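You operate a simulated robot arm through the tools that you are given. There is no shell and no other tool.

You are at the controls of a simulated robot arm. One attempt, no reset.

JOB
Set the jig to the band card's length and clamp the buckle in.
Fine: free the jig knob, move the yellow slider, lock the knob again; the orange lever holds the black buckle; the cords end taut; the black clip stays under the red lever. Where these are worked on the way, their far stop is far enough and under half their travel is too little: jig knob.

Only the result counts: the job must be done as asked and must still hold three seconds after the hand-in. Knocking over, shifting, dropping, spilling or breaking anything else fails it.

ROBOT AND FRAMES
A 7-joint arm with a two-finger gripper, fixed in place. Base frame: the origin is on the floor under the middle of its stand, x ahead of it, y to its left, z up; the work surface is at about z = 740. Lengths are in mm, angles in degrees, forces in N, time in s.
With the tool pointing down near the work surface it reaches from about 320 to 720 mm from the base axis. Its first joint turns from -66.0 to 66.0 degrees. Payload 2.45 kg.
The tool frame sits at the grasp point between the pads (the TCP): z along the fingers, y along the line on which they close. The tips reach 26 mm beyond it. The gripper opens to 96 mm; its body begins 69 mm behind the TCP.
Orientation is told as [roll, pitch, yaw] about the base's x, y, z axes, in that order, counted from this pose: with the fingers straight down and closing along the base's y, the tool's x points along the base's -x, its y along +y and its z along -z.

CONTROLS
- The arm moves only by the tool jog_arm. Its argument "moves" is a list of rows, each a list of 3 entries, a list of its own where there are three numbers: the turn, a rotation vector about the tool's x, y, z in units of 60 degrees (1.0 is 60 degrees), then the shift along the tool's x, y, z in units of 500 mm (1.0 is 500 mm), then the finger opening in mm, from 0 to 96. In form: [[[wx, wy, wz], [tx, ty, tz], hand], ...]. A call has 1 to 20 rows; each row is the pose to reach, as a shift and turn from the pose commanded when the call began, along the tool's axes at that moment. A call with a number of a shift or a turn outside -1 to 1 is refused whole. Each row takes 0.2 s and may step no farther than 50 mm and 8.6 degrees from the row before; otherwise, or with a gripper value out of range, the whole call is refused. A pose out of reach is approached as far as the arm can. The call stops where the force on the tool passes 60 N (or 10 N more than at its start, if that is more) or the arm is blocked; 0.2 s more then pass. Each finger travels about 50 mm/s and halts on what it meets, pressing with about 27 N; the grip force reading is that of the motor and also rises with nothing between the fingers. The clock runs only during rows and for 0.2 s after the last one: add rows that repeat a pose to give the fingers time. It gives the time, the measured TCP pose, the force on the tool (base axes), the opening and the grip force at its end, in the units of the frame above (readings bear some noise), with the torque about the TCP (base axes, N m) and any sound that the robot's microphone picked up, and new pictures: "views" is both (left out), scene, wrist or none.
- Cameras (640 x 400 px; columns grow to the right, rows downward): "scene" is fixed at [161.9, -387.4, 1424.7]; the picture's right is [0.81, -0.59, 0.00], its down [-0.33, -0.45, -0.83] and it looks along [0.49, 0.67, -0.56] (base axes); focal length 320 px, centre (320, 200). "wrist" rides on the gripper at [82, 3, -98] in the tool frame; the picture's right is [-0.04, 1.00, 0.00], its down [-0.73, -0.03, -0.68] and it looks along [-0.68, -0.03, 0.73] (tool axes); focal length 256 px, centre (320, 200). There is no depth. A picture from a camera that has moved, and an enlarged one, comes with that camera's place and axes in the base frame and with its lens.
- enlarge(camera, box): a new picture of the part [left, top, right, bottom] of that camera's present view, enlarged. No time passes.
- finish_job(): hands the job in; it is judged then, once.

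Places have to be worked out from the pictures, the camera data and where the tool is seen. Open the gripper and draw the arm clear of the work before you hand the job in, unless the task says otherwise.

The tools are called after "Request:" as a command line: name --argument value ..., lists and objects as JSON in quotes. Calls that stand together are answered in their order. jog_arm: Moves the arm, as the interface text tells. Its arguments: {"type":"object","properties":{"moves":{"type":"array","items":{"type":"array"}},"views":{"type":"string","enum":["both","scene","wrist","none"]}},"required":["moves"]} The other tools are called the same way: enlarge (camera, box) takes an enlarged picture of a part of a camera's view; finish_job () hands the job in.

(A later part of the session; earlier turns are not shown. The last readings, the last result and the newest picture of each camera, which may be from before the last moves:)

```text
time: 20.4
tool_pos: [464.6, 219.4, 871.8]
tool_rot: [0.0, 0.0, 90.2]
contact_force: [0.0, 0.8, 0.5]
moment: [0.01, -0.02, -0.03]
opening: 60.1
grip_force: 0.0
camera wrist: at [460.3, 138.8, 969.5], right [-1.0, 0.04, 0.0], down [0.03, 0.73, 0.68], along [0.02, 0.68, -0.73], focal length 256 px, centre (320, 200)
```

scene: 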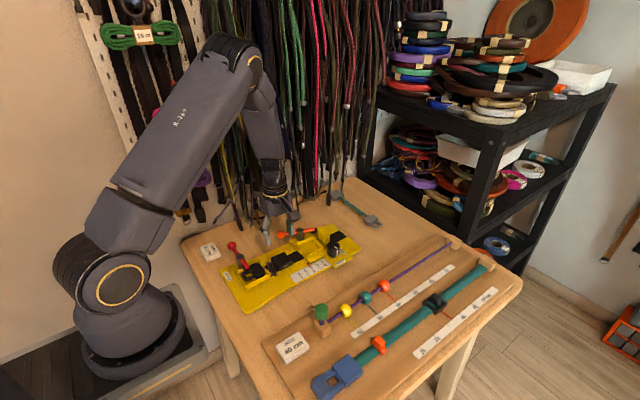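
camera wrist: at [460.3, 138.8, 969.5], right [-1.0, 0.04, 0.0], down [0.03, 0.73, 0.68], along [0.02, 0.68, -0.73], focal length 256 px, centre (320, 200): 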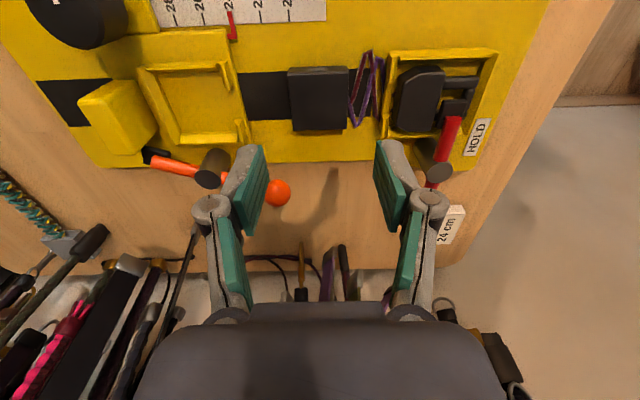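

This is a good view from the -y side, with the buckle, cords, clip and pocket all visible. I'll enlarge it to measure positions.

Request:
enlarge --camera "wrist" --box '[220, 30, 420, 155]'

Request:
enlarge --camera "wrist" --box '[60, 20, 290, 190]'

```text
3.20 times, centred on (320, 92) of wrist
camera zoom: at [460.3, 138.8, 969.5], right [-1.0, 0.04, 0.0], down [0.03, 0.73, 0.68], along [0.02, 0.68, -0.73], focal length 819 px, centre (320, 544)
```

zoom: 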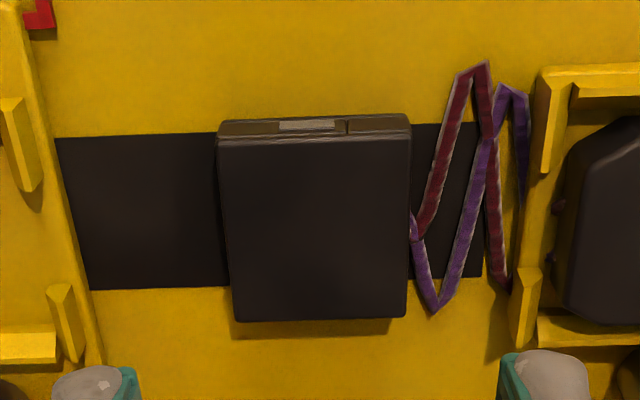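

```text
2.35 times, centred on (175, 105) of wrist
camera zoom: at [460.3, 138.8, 969.5], right [-1.0, 0.04, 0.0], down [0.03, 0.73, 0.68], along [0.02, 0.68, -0.73], focal length 602 px, centre (661, 424)
```

zoom: 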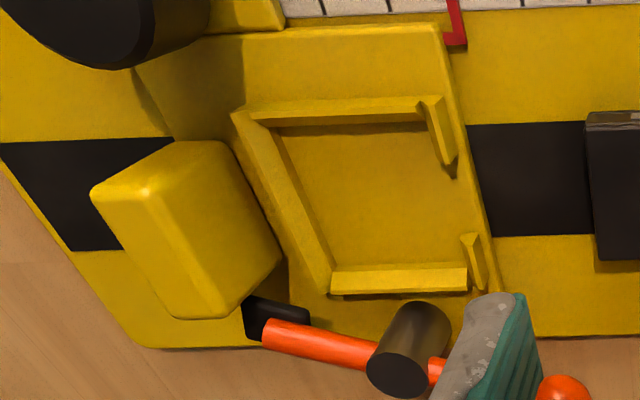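

The buckle lies nearly centred under the gripper, with its top near z 766. I'll come down so the tips overlap only the upper 8 mm, checking the force on the way.

Request:
jog_arm --moves '[[[0, 0, 0], [0, -0.001, 0.06], 58], [[0, 0, 0], [0, -0.001, 0.12], 58], [[0, 0, 0], [0, -0.001, 0.15], 58], [[0, 0, 0], [0, -0.001, 0.165], 58], [[0, 0, 0], [0, -0.001, 0.175], 58]]'

Request:
enlarge --camera "wrist" --box '[220, 60, 420, 220]'

Request:
enlarge --camera "scene" --box '[225, 225, 325, 290]'

```text
time: 21.6
tool_pos: [464.6, 221.2, 784.6]
tool_rot: [-0.1, 0.0, 90.1]
contact_force: [-0.2, -1.0, -0.1]
moment: [-0.01, 0.01, -0.01]
opening: 57.9
grip_force: 0.1
camera wrist: at [460.4, 139.0, 881.5], right [-1.0, 0.04, 0.0], down [0.03, 0.73, 0.68], along [0.03, 0.68, -0.73], focal length 256 px, centre (320, 200)
```

scene: 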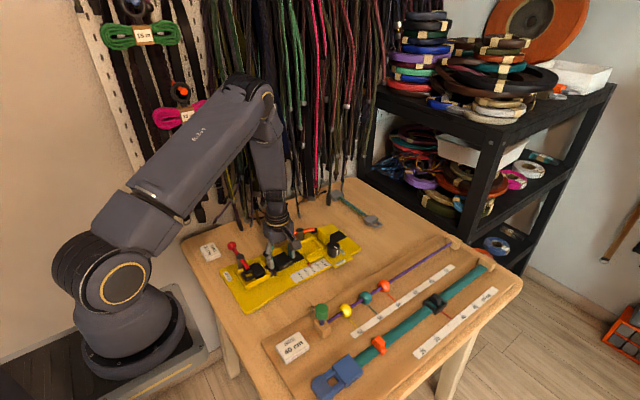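
wrist: 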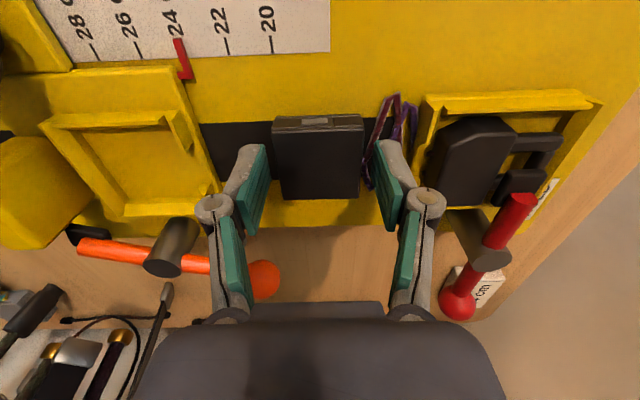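

```text
2.50 times, centred on (320, 140) of wrist
camera zoom: at [460.4, 139.0, 881.5], right [-1.0, 0.04, 0.0], down [0.03, 0.73, 0.68], along [0.03, 0.68, -0.73], focal length 640 px, centre (320, 350)
```

zoom: 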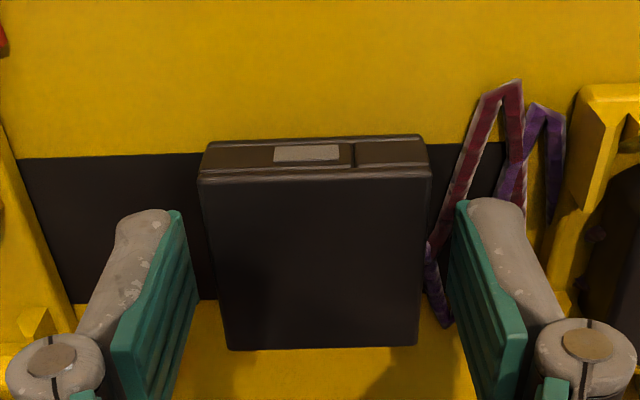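

```text
6.15 times, centred on (275, 258) of scene
camera zoom: at [161.9, -387.4, 1424.7], right [0.81, -0.59, 0.0], down [-0.33, -0.45, -0.83], along [0.49, 0.67, -0.56], focal length 1973 px, centre (597, -154)
```

zoom: 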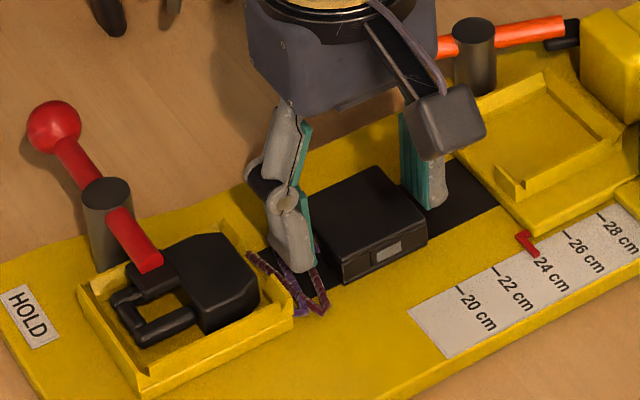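

The fingers straddle the buckle evenly and overlap the top by about 9 mm. I'll close on it and then lift slightly.

Request:
jog_arm --moves '[[[0, 0, 0], [0, 0, 0], 48], [[0, 0, 0], [0, 0, 0], 42], [[0, 0, 0], [0, 0, 0], 40], [[0, 0, 0], [0, 0, 0], 40], [[0, 0, 0], [0, 0, -0.02], 40], [[0, 0, 0], [0, 0, -0.04], 40]]'

Request:
enlarge --camera "wrist" --box '[160, 40, 440, 220]'

Request:
enlarge --camera "scene" --box '[225, 215, 325, 290]'

```text
time: 23.0
tool_pos: [465.8, 219.7, 804.0]
tool_rot: [-0.1, 0.1, 90.2]
contact_force: [-0.2, 0.7, 0.8]
moment: [0.0, 0.0, -0.02]
opening: 44.2
grip_force: 27.4
camera wrist: at [461.0, 139.0, 901.5], right [-1.0, 0.04, 0.0], down [0.03, 0.73, 0.68], along [0.03, 0.68, -0.73], focal length 256 px, centre (320, 200)
```

scene: 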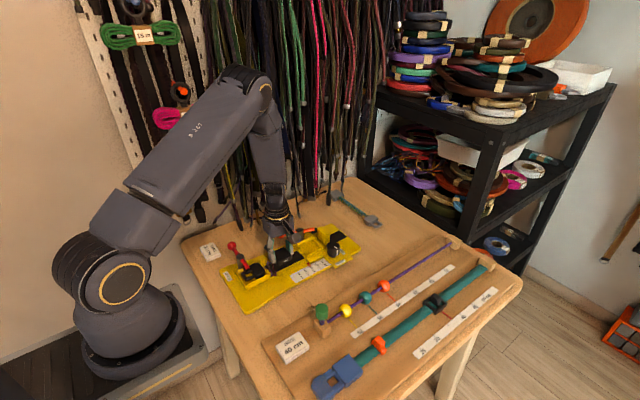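
wrist: 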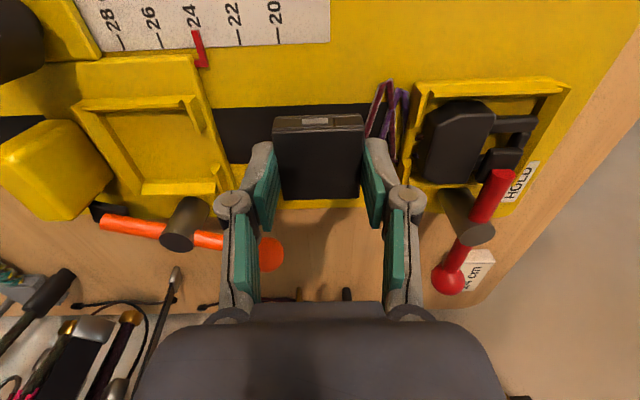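

```text
2.22 times, centred on (300, 130) of wrist
camera zoom: at [461.0, 139.0, 901.5], right [-1.0, 0.04, 0.0], down [0.03, 0.73, 0.68], along [0.03, 0.68, -0.73], focal length 569 px, centre (364, 356)
```

zoom: 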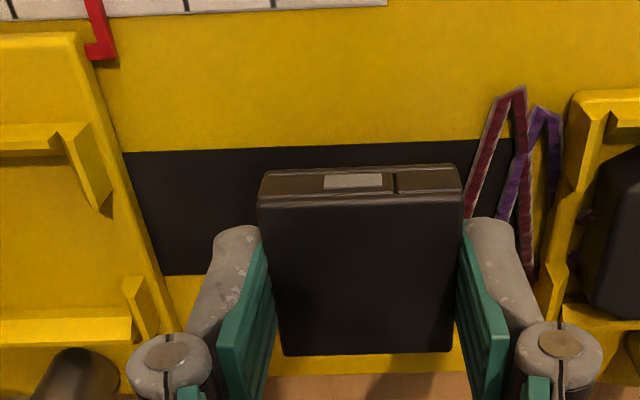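

```text
5.33 times, centred on (275, 252) of scene
camera zoom: at [161.9, -387.4, 1424.7], right [0.81, -0.59, 0.0], down [-0.33, -0.45, -0.83], along [0.49, 0.67, -0.56], focal length 1710 px, centre (560, -80)
```

zoom: 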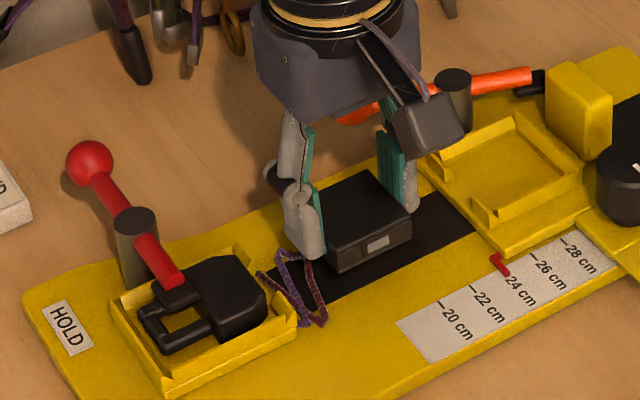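

The buckle is held at 44 mm and lifted clear. The cords are still slack and the clip hasn't moved. I'll raise it a bit more and carry it 80 mm toward +x in small steps, watching the force as the cords pay out.

Request:
jog_arm --moves '[[[0, 0, 0], [0, -0.01, -0.02], 40], [[0, 0, 0], [0, -0.04, -0.026], 40], [[0, 0, 0], [0, -0.07, -0.026], 40], [[0, 0, 0], [0, -0.1, -0.026], 40], [[0, 0, 0], [0, -0.13, -0.026], 40], [[0, 0, 0], [0, -0.16, -0.026], 40]]'

Request:
enlarge --camera "wrist" --box '[160, 40, 440, 220]'

Request:
enlarge --camera "scene" --box '[225, 205, 355, 290]'

```text
time: 24.4
tool_pos: [544.0, 222.3, 817.7]
tool_rot: [0.1, 0.0, 90.1]
contact_force: [0.6, -0.1, -1.4]
moment: [0.0, -0.04, 0.03]
opening: 44.6
grip_force: 26.9
camera wrist: at [540.3, 141.2, 914.9], right [-1.0, 0.04, 0.0], down [0.03, 0.73, 0.68], along [0.03, 0.68, -0.73], focal length 256 px, centre (320, 200)
```

scene: 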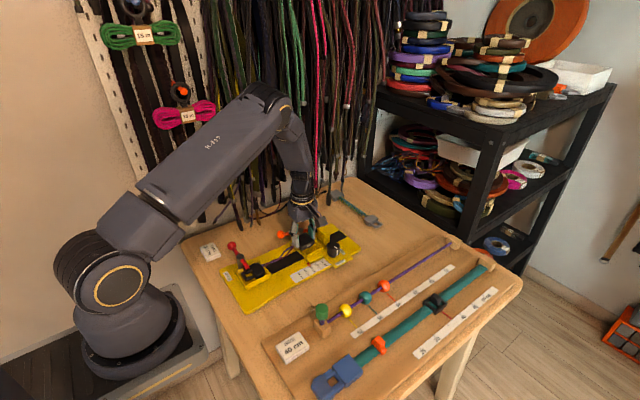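
wrist: 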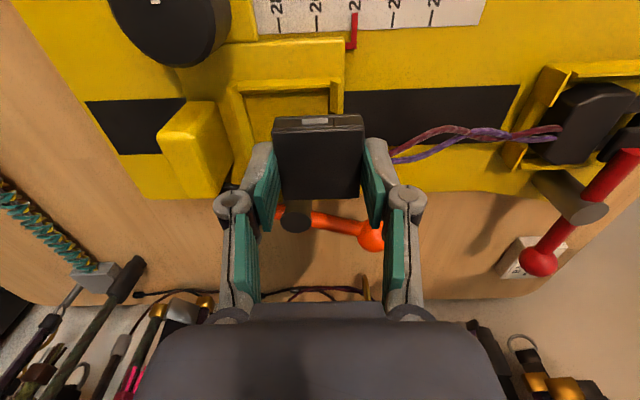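

```text
2.22 times, centred on (300, 130) of wrist
camera zoom: at [540.3, 141.2, 914.9], right [-1.0, 0.04, 0.0], down [0.03, 0.73, 0.68], along [0.03, 0.68, -0.73], focal length 569 px, centre (364, 356)
```

zoom: 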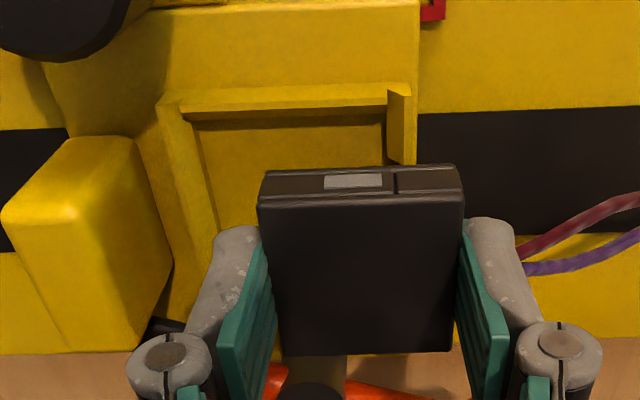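

```text
4.71 times, centred on (290, 248) of scene
camera zoom: at [161.9, -387.4, 1424.7], right [0.81, -0.59, 0.0], down [-0.33, -0.45, -0.83], along [0.49, 0.67, -0.56], focal length 1508 px, centre (461, -24)
```

zoom: 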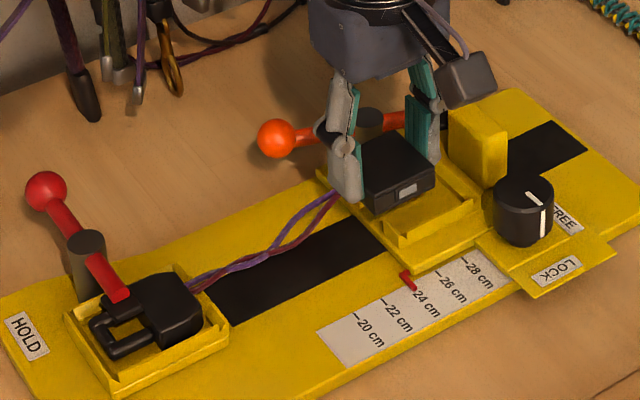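

The cords have nearly straightened and the clip stays put. The pocket centre is about 18–19 mm further in +x, so I'll move above it and compare the buckle with the pocket edges.

Request:
jog_arm --moves '[[[0, 0, 0], [0, -0.012, 0], 40], [[0, 0, 0], [0, -0.024, 0], 40], [[0, 0, 0], [0, -0.037, 0], 40], [[0, 0, 0], [0, -0.037, 0], 40]]'

Request:
enlarge --camera "wrist" --box '[200, 50, 440, 220]'

Request:
enlarge --camera "scene" --box '[270, 205, 360, 265]'

```text
time: 25.4
tool_pos: [563.2, 221.8, 816.8]
tool_rot: [0.0, 0.0, 90.2]
contact_force: [-0.4, -0.7, 1.2]
moment: [0.02, 0.01, -0.02]
opening: 44.4
grip_force: 26.9
camera wrist: at [559.1, 140.5, 914.5], right [-1.0, 0.04, 0.0], down [0.03, 0.73, 0.68], along [0.03, 0.68, -0.73], focal length 256 px, centre (320, 200)
```

scene: 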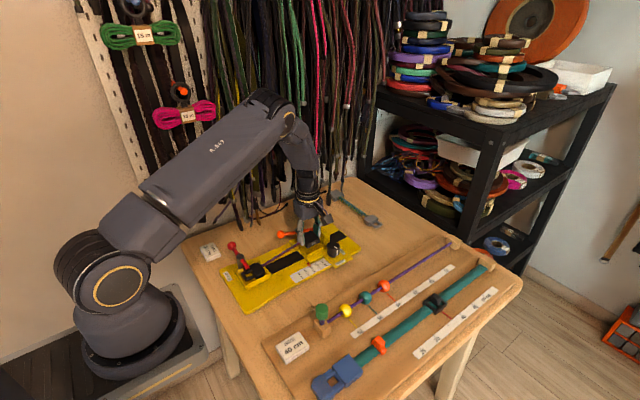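
wrist: 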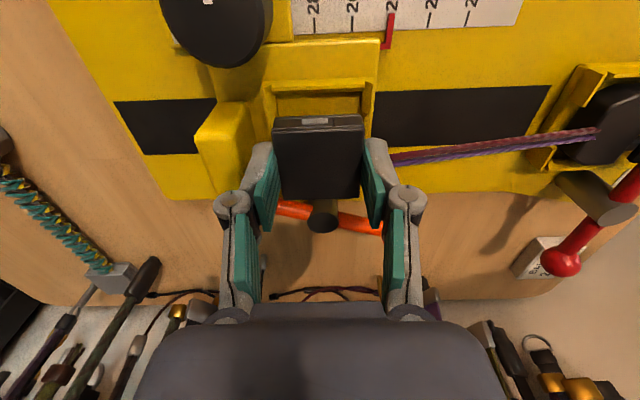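

```text
2.35 times, centred on (320, 135) of wrist
camera zoom: at [559.1, 140.5, 914.5], right [-1.0, 0.04, 0.0], down [0.03, 0.73, 0.68], along [0.03, 0.68, -0.73], focal length 602 px, centre (320, 353)
```

zoom: 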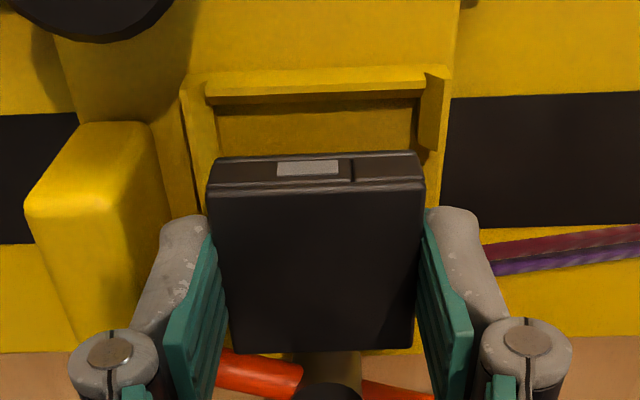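

```text
6.67 times, centred on (315, 235) of scene
camera zoom: at [161.9, -387.4, 1424.7], right [0.81, -0.59, 0.0], down [-0.33, -0.45, -0.83], along [0.49, 0.67, -0.56], focal length 2137 px, centre (353, -33)
```

zoom: 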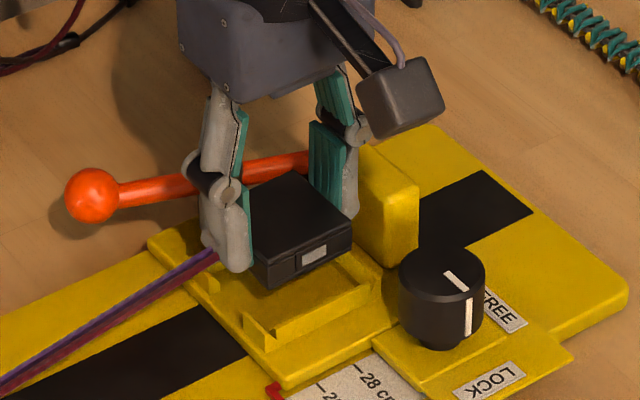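

The buckle is centred over the pocket in x, and the cords are straight with almost no force. Both views put it about 3 mm too far toward +y, so I'll correct that and lower to just above the walls.

Request:
jog_arm --moves '[[[0, 0, 0], [0.006, -0.001, 0.0], 40], [[0, 0, 0], [0.006, -0.001, 0.012], 40], [[0, 0, 0], [0.006, -0.001, 0.022], 40], [[0, 0, 0], [0.006, -0.001, 0.022], 40]]'

Request:
enlarge --camera "wrist" --box '[200, 50, 440, 220]'

Request:
enlarge --camera "scene" --box '[285, 220, 345, 260]'

```text
time: 26.4
tool_pos: [563.7, 216.4, 807.1]
tool_rot: [0.0, 0.0, 90.2]
contact_force: [0.5, -0.1, 0.0]
moment: [0.02, 0.01, 0.0]
opening: 44.4
grip_force: 26.7
camera wrist: at [559.1, 136.8, 903.4], right [-1.0, 0.04, 0.0], down [0.03, 0.73, 0.68], along [0.03, 0.68, -0.73], focal length 256 px, centre (320, 200)
```

scene: 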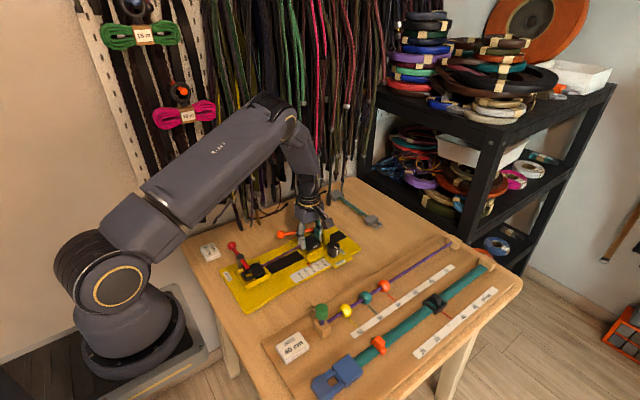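
wrist: 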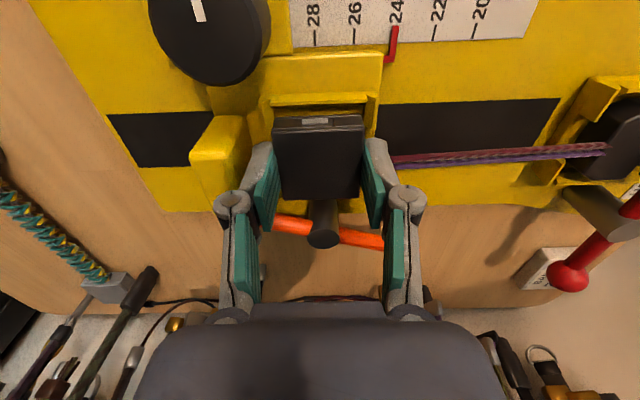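

```text
2.35 times, centred on (320, 135) of wrist
camera zoom: at [559.1, 136.8, 903.4], right [-1.0, 0.04, 0.0], down [0.03, 0.73, 0.68], along [0.03, 0.68, -0.73], focal length 602 px, centre (320, 353)
```

zoom: 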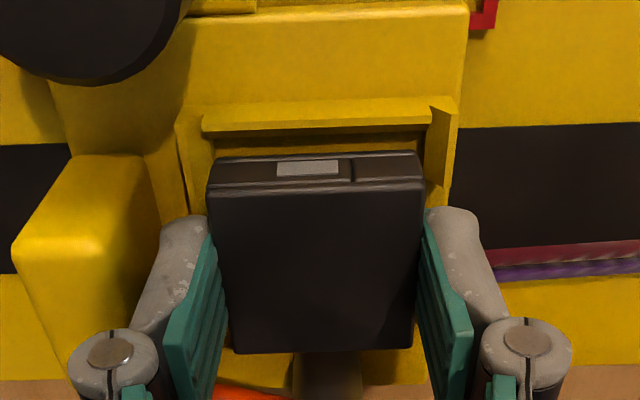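

```text
10.00 times, centred on (315, 240) of scene
camera zoom: at [161.9, -387.4, 1424.7], right [0.81, -0.59, 0.0], down [-0.33, -0.45, -0.83], along [0.49, 0.67, -0.56], focal length 3205 px, centre (370, -200)
```

zoom: 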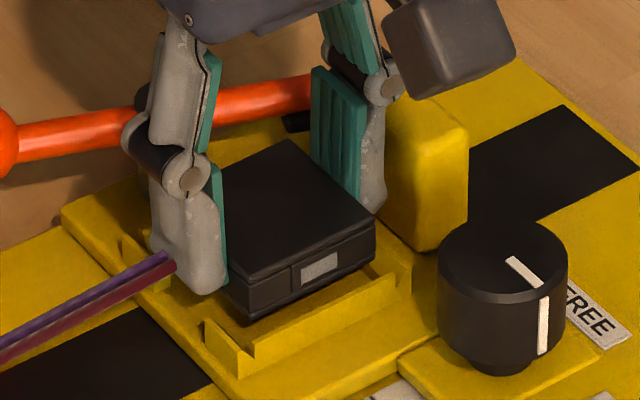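

Now the gap on the -y side is about 3 mm and the pocket has roughly 10 mm total play in y, so I'll shift back 2 mm toward +y. Then I'll lower in small steps while watching the force.

Request:
jog_arm --moves '[[[0, 0, 0], [-0.004, -0.001, 0], 40], [[0, 0, 0], [-0.004, -0.001, 0.006], 40], [[0, 0, 0], [-0.004, -0.001, 0.012], 40], [[0, 0, 0], [-0.004, -0.001, 0.016], 40]]'

Request:
enlarge --camera "wrist" --box '[200, 50, 440, 220]'

Request:
enlarge --camera "scene" --box '[285, 220, 345, 260]'

```text
time: 27.4
tool_pos: [563.6, 218.9, 796.7]
tool_rot: [0.1, 0.0, 90.0]
contact_force: [0.0, 0.4, 0.0]
moment: [0.01, -0.01, -0.02]
opening: 44.1
grip_force: 26.6
camera wrist: at [560.1, 138.4, 895.2], right [-1.0, 0.04, 0.0], down [0.03, 0.73, 0.68], along [0.03, 0.68, -0.73], focal length 256 px, centre (320, 200)
```

scene: 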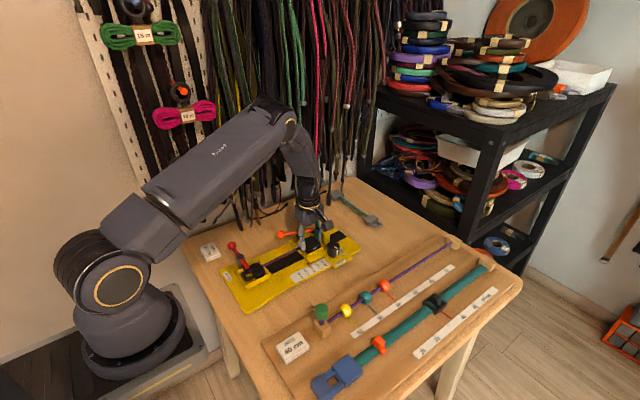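
wrist: 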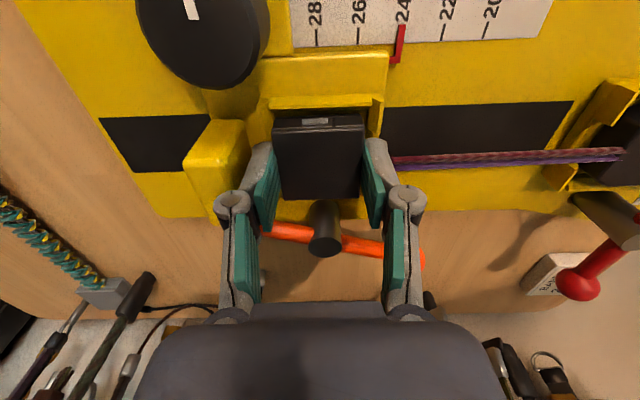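

```text
2.35 times, centred on (320, 135) of wrist
camera zoom: at [560.1, 138.4, 895.2], right [-1.0, 0.04, 0.0], down [0.03, 0.73, 0.68], along [0.03, 0.68, -0.73], focal length 602 px, centre (320, 353)
```

zoom: 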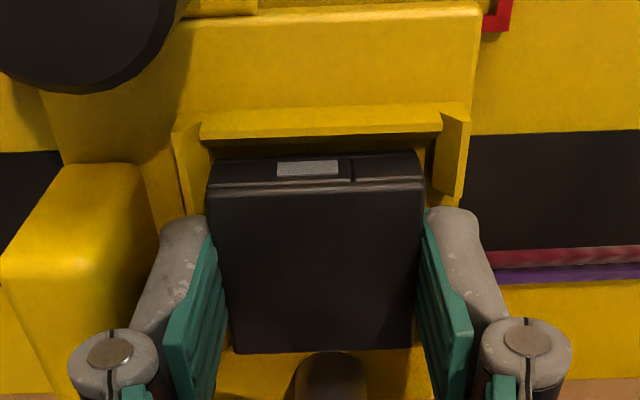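

```text
10.00 times, centred on (315, 240) of scene
camera zoom: at [161.9, -387.4, 1424.7], right [0.81, -0.59, 0.0], down [-0.33, -0.45, -0.83], along [0.49, 0.67, -0.56], focal length 3205 px, centre (370, -200)
```

zoom: 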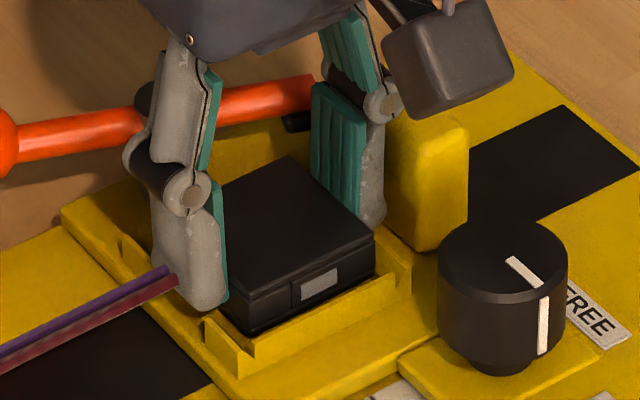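

The buckle's lower edge is now inside the pocket walls and there's no contact force. I'll keep lowering 2 mm at a time.

Request:
jog_arm --moves '[[[0, 0, 0], [0, 0, 0.003], 40], [[0, 0, 0], [0, 0, 0.006], 40], [[0, 0, 0], [0, 0, 0.008], 40]]' --views "wrist"

Request:
enlarge --camera "scene" --box '[285, 220, 345, 260]'

```text
time: 28.2
tool_pos: [563.7, 219.8, 796.8]
tool_rot: [-0.2, 0.0, 90.2]
contact_force: [-12.2, -7.0, 36.1]
moment: [-0.17, -0.77, -0.21]
opening: 44.2
grip_force: 26.5
camera wrist: at [560.7, 138.5, 893.7], right [-1.0, 0.04, 0.0], down [0.03, 0.73, 0.68], along [0.03, 0.68, -0.73], focal length 256 px, centre (320, 200)
```

wrist: 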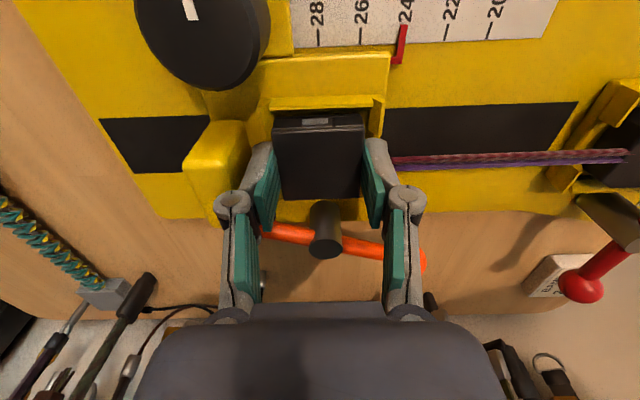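

```text
10.00 times, centred on (315, 240) of scene
camera zoom: at [160.9, -387.8, 1424.7], right [0.81, -0.59, 0.0], down [-0.33, -0.45, -0.83], along [0.49, 0.67, -0.56], focal length 3205 px, centre (370, -200)
```

zoom: 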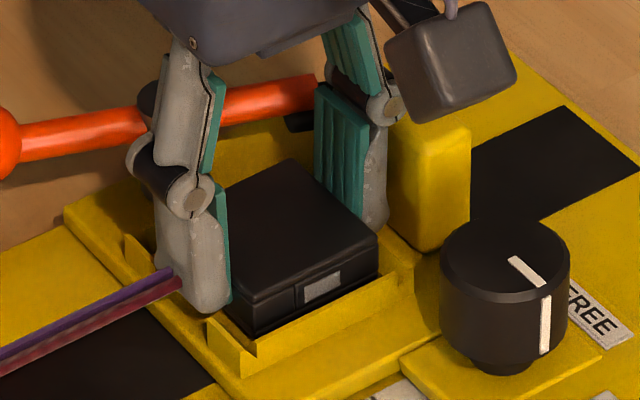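

The force reading (36 N upward about 31 mm toward +x of the tool) shows the +x fingertip has met the top of the rear pocket wall. The buckle is still about 5 mm above the floor but inside the walls. I'll raise 2 mm, ease the buckle toward +x to take up the cords, and watch the x force.

Request:
jog_arm --moves '[[[0, 0, 0], [0, 0, -0.006], 40], [[0, 0, 0], [0, 0, -0.011], 40], [[0, 0, 0], [0, -0.002, -0.011], 40], [[0, 0, 0], [0, -0.004, -0.011], 40], [[0, 0, 0], [0, -0.004, -0.011], 40]]' --views "wrist"

Request:
enlarge --camera "scene" --box '[285, 220, 345, 260]'

Request:
enlarge --camera "scene" --box '[225, 225, 325, 290]'

```text
time: 29.4
tool_pos: [566.8, 220.1, 800.5]
tool_rot: [-0.1, 0.0, 90.1]
contact_force: [0.3, -1.0, -0.4]
moment: [0.01, 0.01, 0.01]
opening: 44.7
grip_force: 27.0
camera wrist: at [562.1, 138.2, 897.4], right [-1.0, 0.04, 0.0], down [0.03, 0.73, 0.68], along [0.03, 0.68, -0.73], focal length 256 px, centre (320, 200)
```

wrist: 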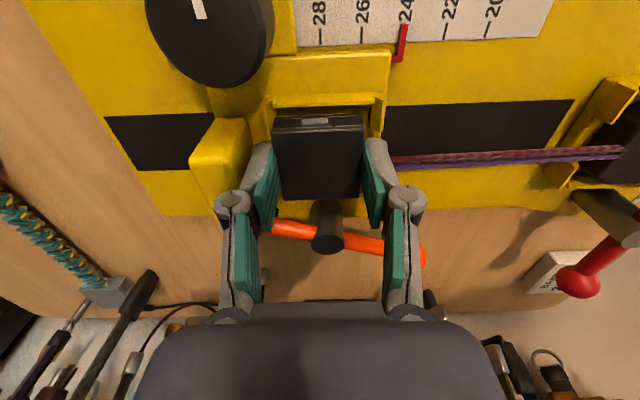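

```text
10.00 times, centred on (315, 240) of scene
camera zoom: at [161.9, -387.4, 1424.7], right [0.81, -0.59, 0.0], down [-0.33, -0.45, -0.83], along [0.49, 0.67, -0.56], focal length 3205 px, centre (370, -200)
```

zoom: 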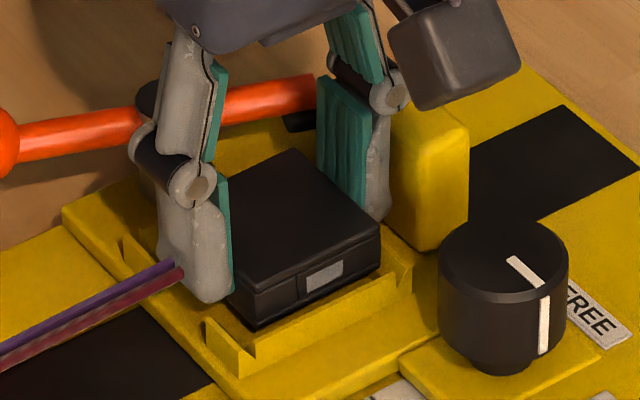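

```text
6.15 times, centred on (275, 258) of scene
camera zoom: at [161.9, -387.4, 1424.7], right [0.81, -0.59, 0.0], down [-0.33, -0.45, -0.83], along [0.49, 0.67, -0.56], focal length 1973 px, centre (597, -154)
```

zoom: 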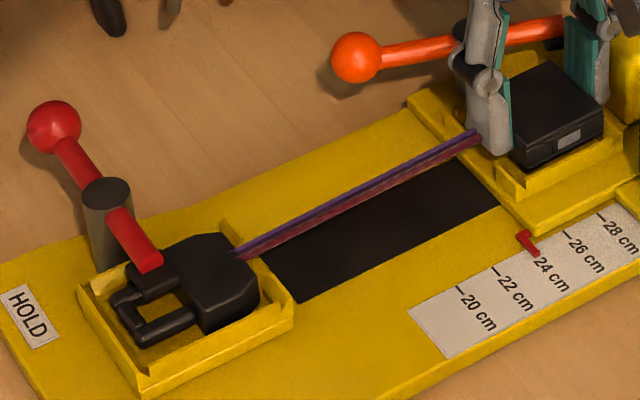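

The cords look straight and the clip is steady, but I feel no pull yet. I'll ease the buckle 3 mm further toward +x to see whether tension builds before it meets the rear wall.

Request:
jog_arm --moves '[[[0, 0, 0], [0, -0.002, 0], 40], [[0, 0, 0], [0, -0.004, 0], 40], [[0, 0, 0], [0, -0.006, 0], 40], [[0, 0, 0], [0, -0.006, 0], 40]]' --views "wrist"

Request:
enlarge --camera "scene" --box '[285, 220, 345, 260]'

Request:
enlarge --camera "wrist" --box '[200, 50, 440, 220]'

```text
time: 30.4
tool_pos: [567.4, 219.1, 799.3]
tool_rot: [0.1, -0.1, 90.2]
contact_force: [-15.3, -2.1, 6.9]
moment: [-0.05, -0.3, -0.12]
opening: 44.2
grip_force: 27.0
camera wrist: at [563.5, 138.7, 897.2], right [-1.0, 0.04, 0.0], down [0.03, 0.73, 0.68], along [0.02, 0.68, -0.73], focal length 256 px, centre (320, 200)
```

wrist: 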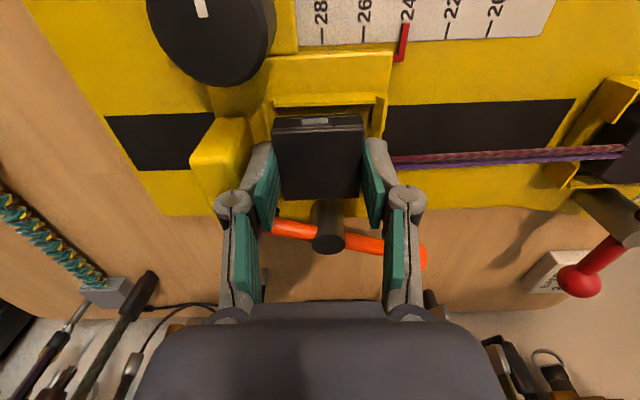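

```text
10.00 times, centred on (315, 240) of scene
camera zoom: at [161.4, -387.5, 1424.8], right [0.81, -0.59, 0.0], down [-0.33, -0.45, -0.83], along [0.49, 0.67, -0.56], focal length 3205 px, centre (370, -200)
```

zoom: 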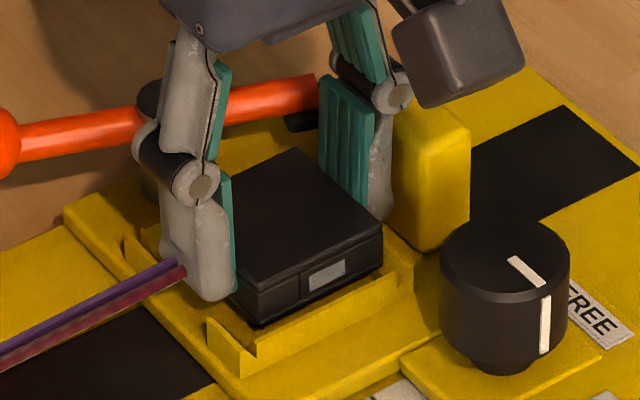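

```text
2.35 times, centred on (320, 135) of wrist
camera zoom: at [563.5, 138.7, 897.2], right [-1.0, 0.04, 0.0], down [0.03, 0.73, 0.68], along [0.02, 0.68, -0.73], focal length 602 px, centre (320, 353)
```

zoom: 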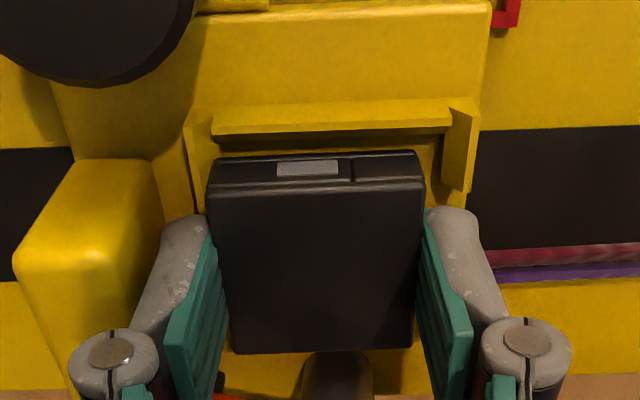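

The -15 N in x with a moment at finger height means the +x finger has touched the yellow block. The cords are already straight, so this is far enough. I'll back off toward -x, lower until just above the wall, and open while drifting -x so the +x finger stays off the block.

Request:
jog_arm --moves '[[[0, 0, 0], [0, 0.008, 0], 40], [[0, 0, 0], [0, 0.008, 0.004], 40], [[0, 0, 0], [0, 0.008, 0.004], 40], [[0, 0, 0], [0, 0.011, 0.004], 47], [[0, 0, 0], [0, 0.014, 0.004], 51], [[0, 0, 0], [0, 0.014, 0.004], 51]]'

Request:
enlarge --camera "scene" --box '[285, 220, 345, 260]'

Request:
enlarge --camera "wrist" --box '[200, 50, 440, 220]'

```text
time: 31.8
tool_pos: [563.1, 220.0, 797.0]
tool_rot: [0.0, 0.0, 90.0]
contact_force: [0.4, -0.5, -0.1]
moment: [0.02, 0.02, 0.02]
opening: 51.0
grip_force: 0.0
camera wrist: at [558.0, 138.7, 895.5], right [-1.0, 0.04, 0.0], down [0.03, 0.73, 0.68], along [0.03, 0.68, -0.73], focal length 256 px, centre (320, 200)
```

scene: 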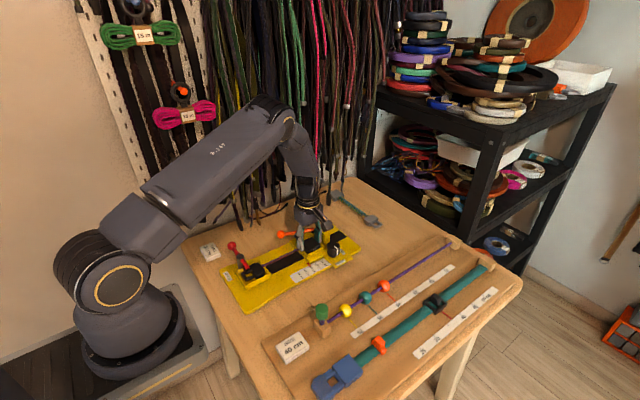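
wrist: 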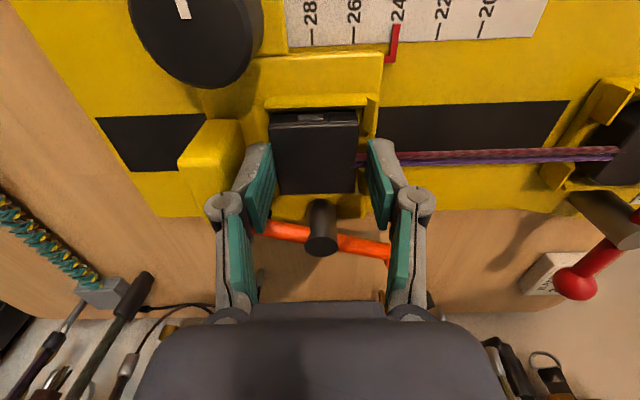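

```text
10.00 times, centred on (315, 240) of scene
camera zoom: at [161.9, -387.4, 1424.7], right [0.81, -0.59, 0.0], down [-0.33, -0.45, -0.83], along [0.49, 0.67, -0.56], focal length 3205 px, centre (370, -200)
```

zoom: 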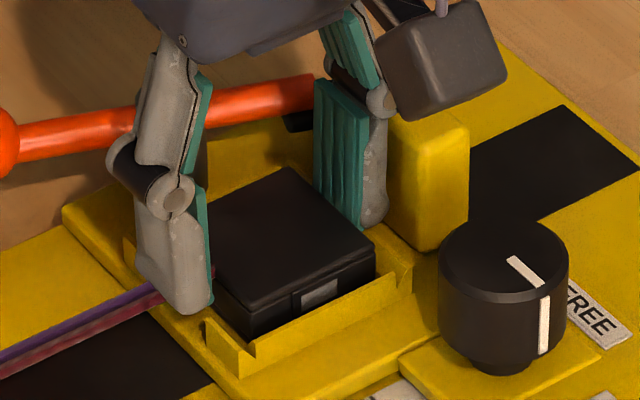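

```text
2.35 times, centred on (320, 135) of wrist
camera zoom: at [558.0, 138.7, 895.5], right [-1.0, 0.04, 0.0], down [0.03, 0.73, 0.68], along [0.03, 0.68, -0.73], focal length 602 px, centre (320, 353)
```

zoom: 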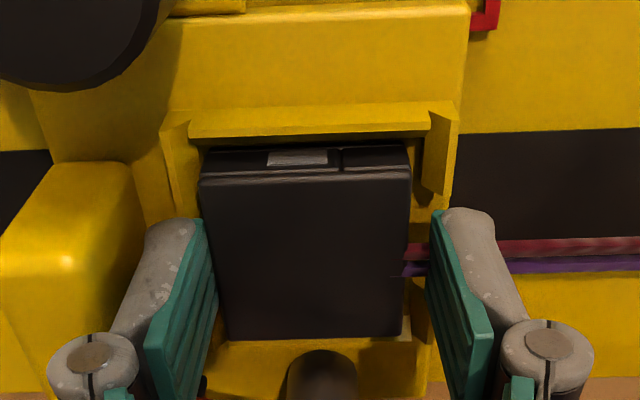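

The buckle is released in the pocket, level, with the cords straight from clip to buckle. I'll lift straight up and check how it sits.

Request:
jog_arm --moves '[[[0, 0, 0], [0, 0.001, -0.01], 52], [[0, 0, 0], [0, 0.001, -0.04], 54], [[0, 0, 0], [0, 0.001, -0.1], 56], [[0, 0, 0], [0, 0.001, -0.16], 56]]'

Request:
enlarge --camera "scene" --box '[285, 220, 345, 260]'

Request:
enlarge --camera "wrist" --box '[180, 20, 440, 190]'

Request:
enlarge --camera "scene" --box '[225, 220, 345, 295]'

```text
time: 32.8
tool_pos: [561.7, 219.7, 878.5]
tool_rot: [0.0, 0.0, 90.1]
contact_force: [-0.7, 0.8, -0.8]
moment: [-0.02, -0.03, -0.01]
opening: 55.8
grip_force: 0.0
camera wrist: at [557.4, 138.0, 975.7], right [-1.0, 0.04, 0.0], down [0.03, 0.73, 0.68], along [0.03, 0.68, -0.73], focal length 256 px, centre (320, 200)
```

scene: 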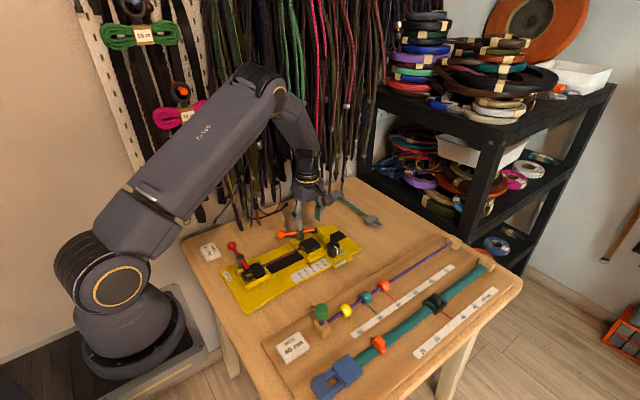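
wrist: 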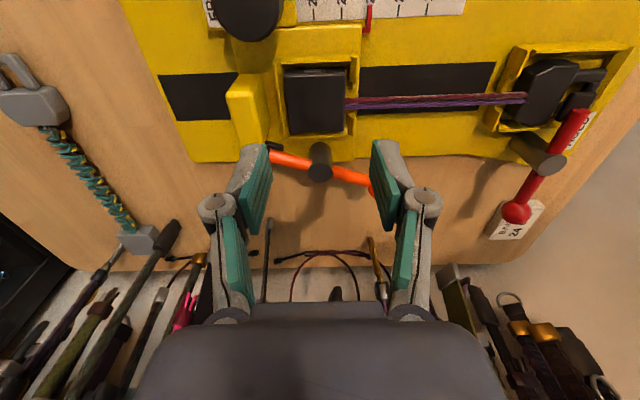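

```text
10.00 times, centred on (315, 240) of scene
camera zoom: at [161.9, -387.4, 1424.7], right [0.81, -0.59, 0.0], down [-0.33, -0.45, -0.83], along [0.49, 0.67, -0.56], focal length 3205 px, centre (370, -200)
```

zoom: 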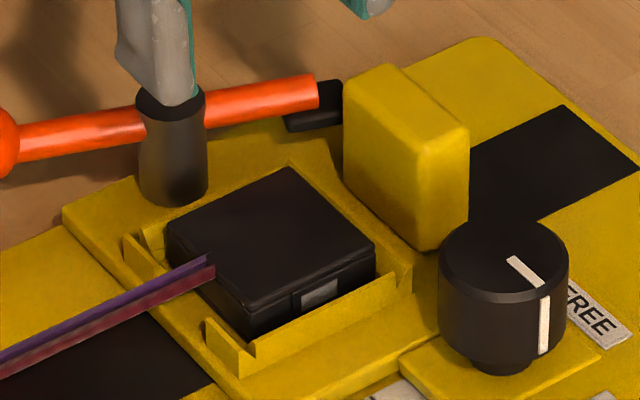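

```text
2.35 times, centred on (310, 105) of wrist
camera zoom: at [557.4, 138.0, 975.7], right [-1.0, 0.04, 0.0], down [0.03, 0.73, 0.68], along [0.03, 0.68, -0.73], focal length 602 px, centre (344, 424)
```

zoom: 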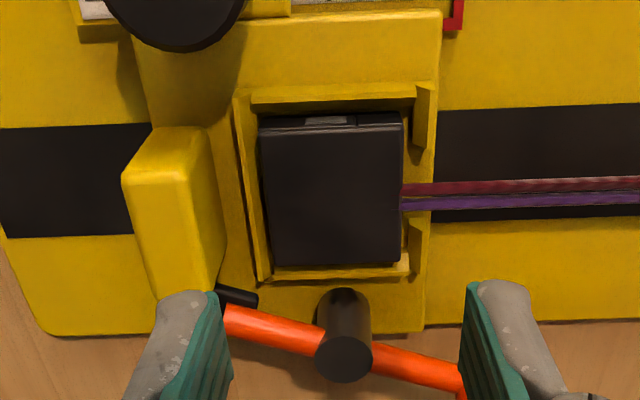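

```text
5.33 times, centred on (285, 258) of scene
camera zoom: at [161.9, -387.4, 1424.7], right [0.81, -0.59, 0.0], down [-0.33, -0.45, -0.83], along [0.49, 0.67, -0.56], focal length 1710 px, centre (507, -107)
```

zoom: 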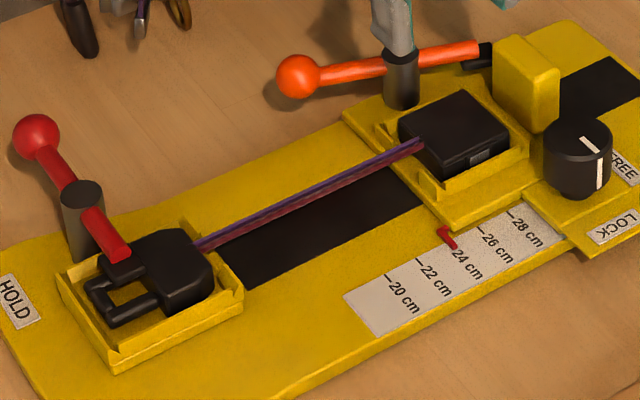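

The buckle sits squarely in the pocket, the cords run straight, the pointer is at 24, and the knob is at LOCK. Before swinging the lever I'll close the fingers and press lightly on the buckle's top to confirm it is fully seated.

Request:
jog_arm --moves '[[[0, 0, 0], [0, -0.005, 0.04], 30], [[0, 0, 0], [0, -0.005, 0.08], 10], [[0, 0, 0], [0, -0.005, 0.11], 2], [[0, 0, 0], [0, -0.005, 0.13], 2], [[0, 0, 0], [0, -0.005, 0.141], 2], [[0, 0, 0], [0, -0.005, 0.145], 2]]' --views "wrist"

```text
time: 34.2
tool_pos: [563.7, 219.0, 806.7]
tool_rot: [0.0, 0.0, 90.2]
contact_force: [-0.8, 0.3, 0.3]
moment: [0.0, -0.03, 0.03]
opening: 1.8
grip_force: 0.0
camera wrist: at [560.2, 138.8, 903.4], right [-1.0, 0.04, 0.0], down [0.03, 0.73, 0.68], along [0.03, 0.68, -0.73], focal length 256 px, centre (320, 200)
```

wrist: 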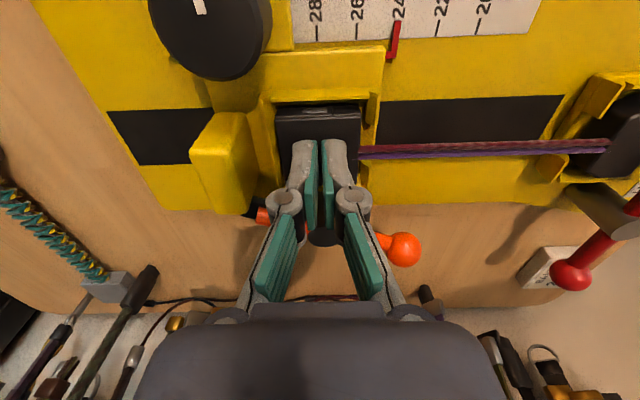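

There's no contact yet with the tips at about z 781. I'll continue down in 1.5 mm steps.

Request:
jog_arm --moves '[[[0, 0, 0], [0, 0, 0.003], 2], [[0, 0, 0], [0, 0, 0.006], 2]]' --views "none"

Request:
jog_arm --moves '[[[0, 0, 0], [0, 0, 0.003], 2], [[0, 0, 0], [0, 0, 0.004], 2]]' --views "none"

```text
time: 34.8
tool_pos: [565.5, 219.8, 803.5]
tool_rot: [0.0, 0.1, 90.2]
contact_force: [-0.3, 0.0, 4.3]
moment: [-0.01, 0.01, -0.04]
opening: 5.8
grip_force: 18.7
```

```text
time: 35.4
tool_pos: [565.1, 220.8, 802.5]
tool_rot: [-0.2, 0.0, 90.0]
contact_force: [-1.6, -3.1, 23.0]
moment: [-0.09, 0.07, 0.02]
opening: 6.1
grip_force: 26.9
```

Contact came at a tip height of about 777, and 23 N pressed it no lower, so the buckle is fully seated. I'll lift away and look at the orange lever and the hanging straps behind it before choosing the swing path.

Request:
jog_arm --moves '[[[0, 0, 0], [0, 0, -0.02], 2], [[0, 0, 0], [0, 0, -0.08], 2], [[0, 0, 0], [0, 0.03, -0.16], 2], [[0, 0, 0], [0, 0.08, -0.22], 2]]'

Request:
enlarge --camera "scene" --box '[190, 140, 400, 270]'

Request:
enlarge --camera "wrist" --box '[100, 40, 560, 320]'

Request:
enlarge --camera "scene" --box '[270, 210, 350, 260]'

```text
time: 36.4
tool_pos: [524.0, 219.2, 911.9]
tool_rot: [-0.1, 0.0, 90.1]
contact_force: [0.1, -0.9, 0.5]
moment: [0.02, 0.01, 0.02]
opening: 2.0
grip_force: 0.1
camera wrist: at [520.8, 138.7, 1008.9], right [-1.0, 0.04, 0.0], down [0.03, 0.73, 0.68], along [0.03, 0.68, -0.73], focal length 256 px, centre (320, 200)
```

scene: 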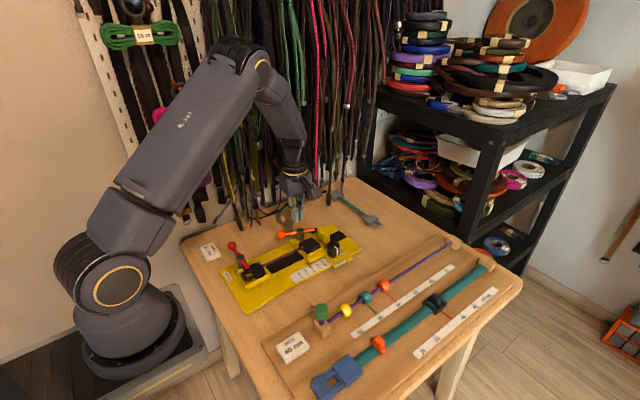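
wrist: 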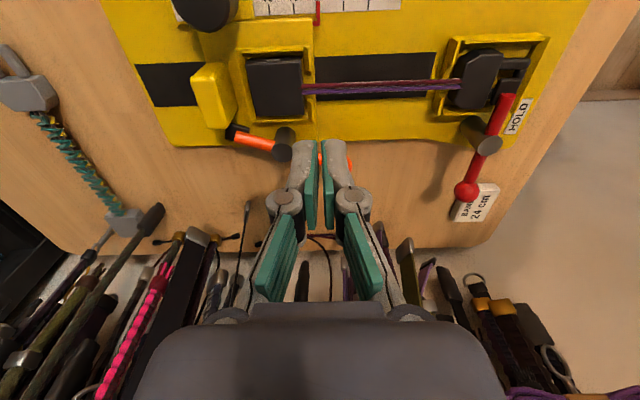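

```text
3.05 times, centred on (295, 205) of scene
camera zoom: at [161.9, -387.4, 1424.7], right [0.81, -0.59, 0.0], down [-0.33, -0.45, -0.83], along [0.49, 0.67, -0.56], focal length 977 px, centre (396, 185)
```

zoom: 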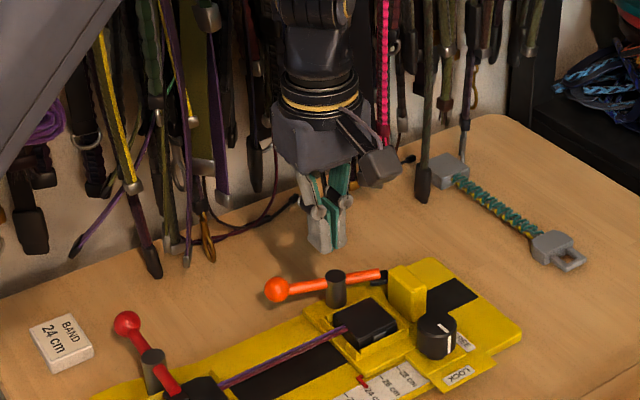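

```text
1.39 times, centred on (330, 180) of wrist
camera zoom: at [520.8, 138.7, 1008.9], right [-1.0, 0.04, 0.0], down [0.03, 0.73, 0.68], along [0.03, 0.68, -0.73], focal length 356 px, centre (306, 228)
```

zoom: 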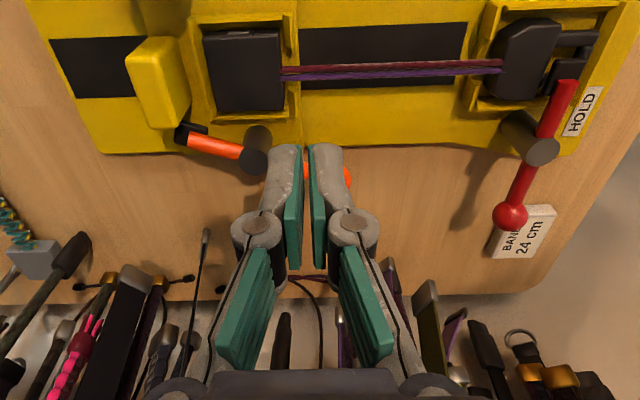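

```text
8.00 times, centred on (310, 235) of scene
camera zoom: at [161.9, -387.4, 1424.7], right [0.81, -0.59, 0.0], down [-0.33, -0.45, -0.83], along [0.49, 0.67, -0.56], focal length 2564 px, centre (400, -80)
```

zoom: 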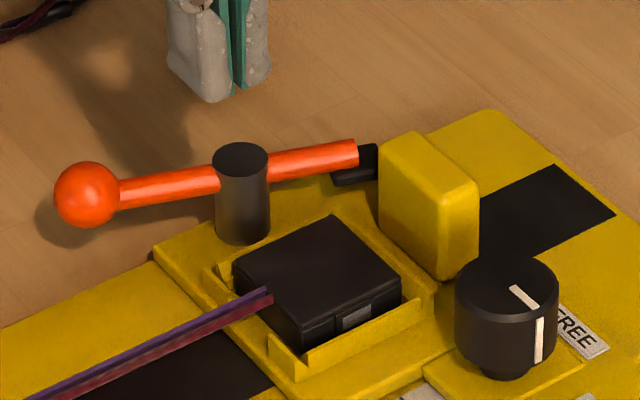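

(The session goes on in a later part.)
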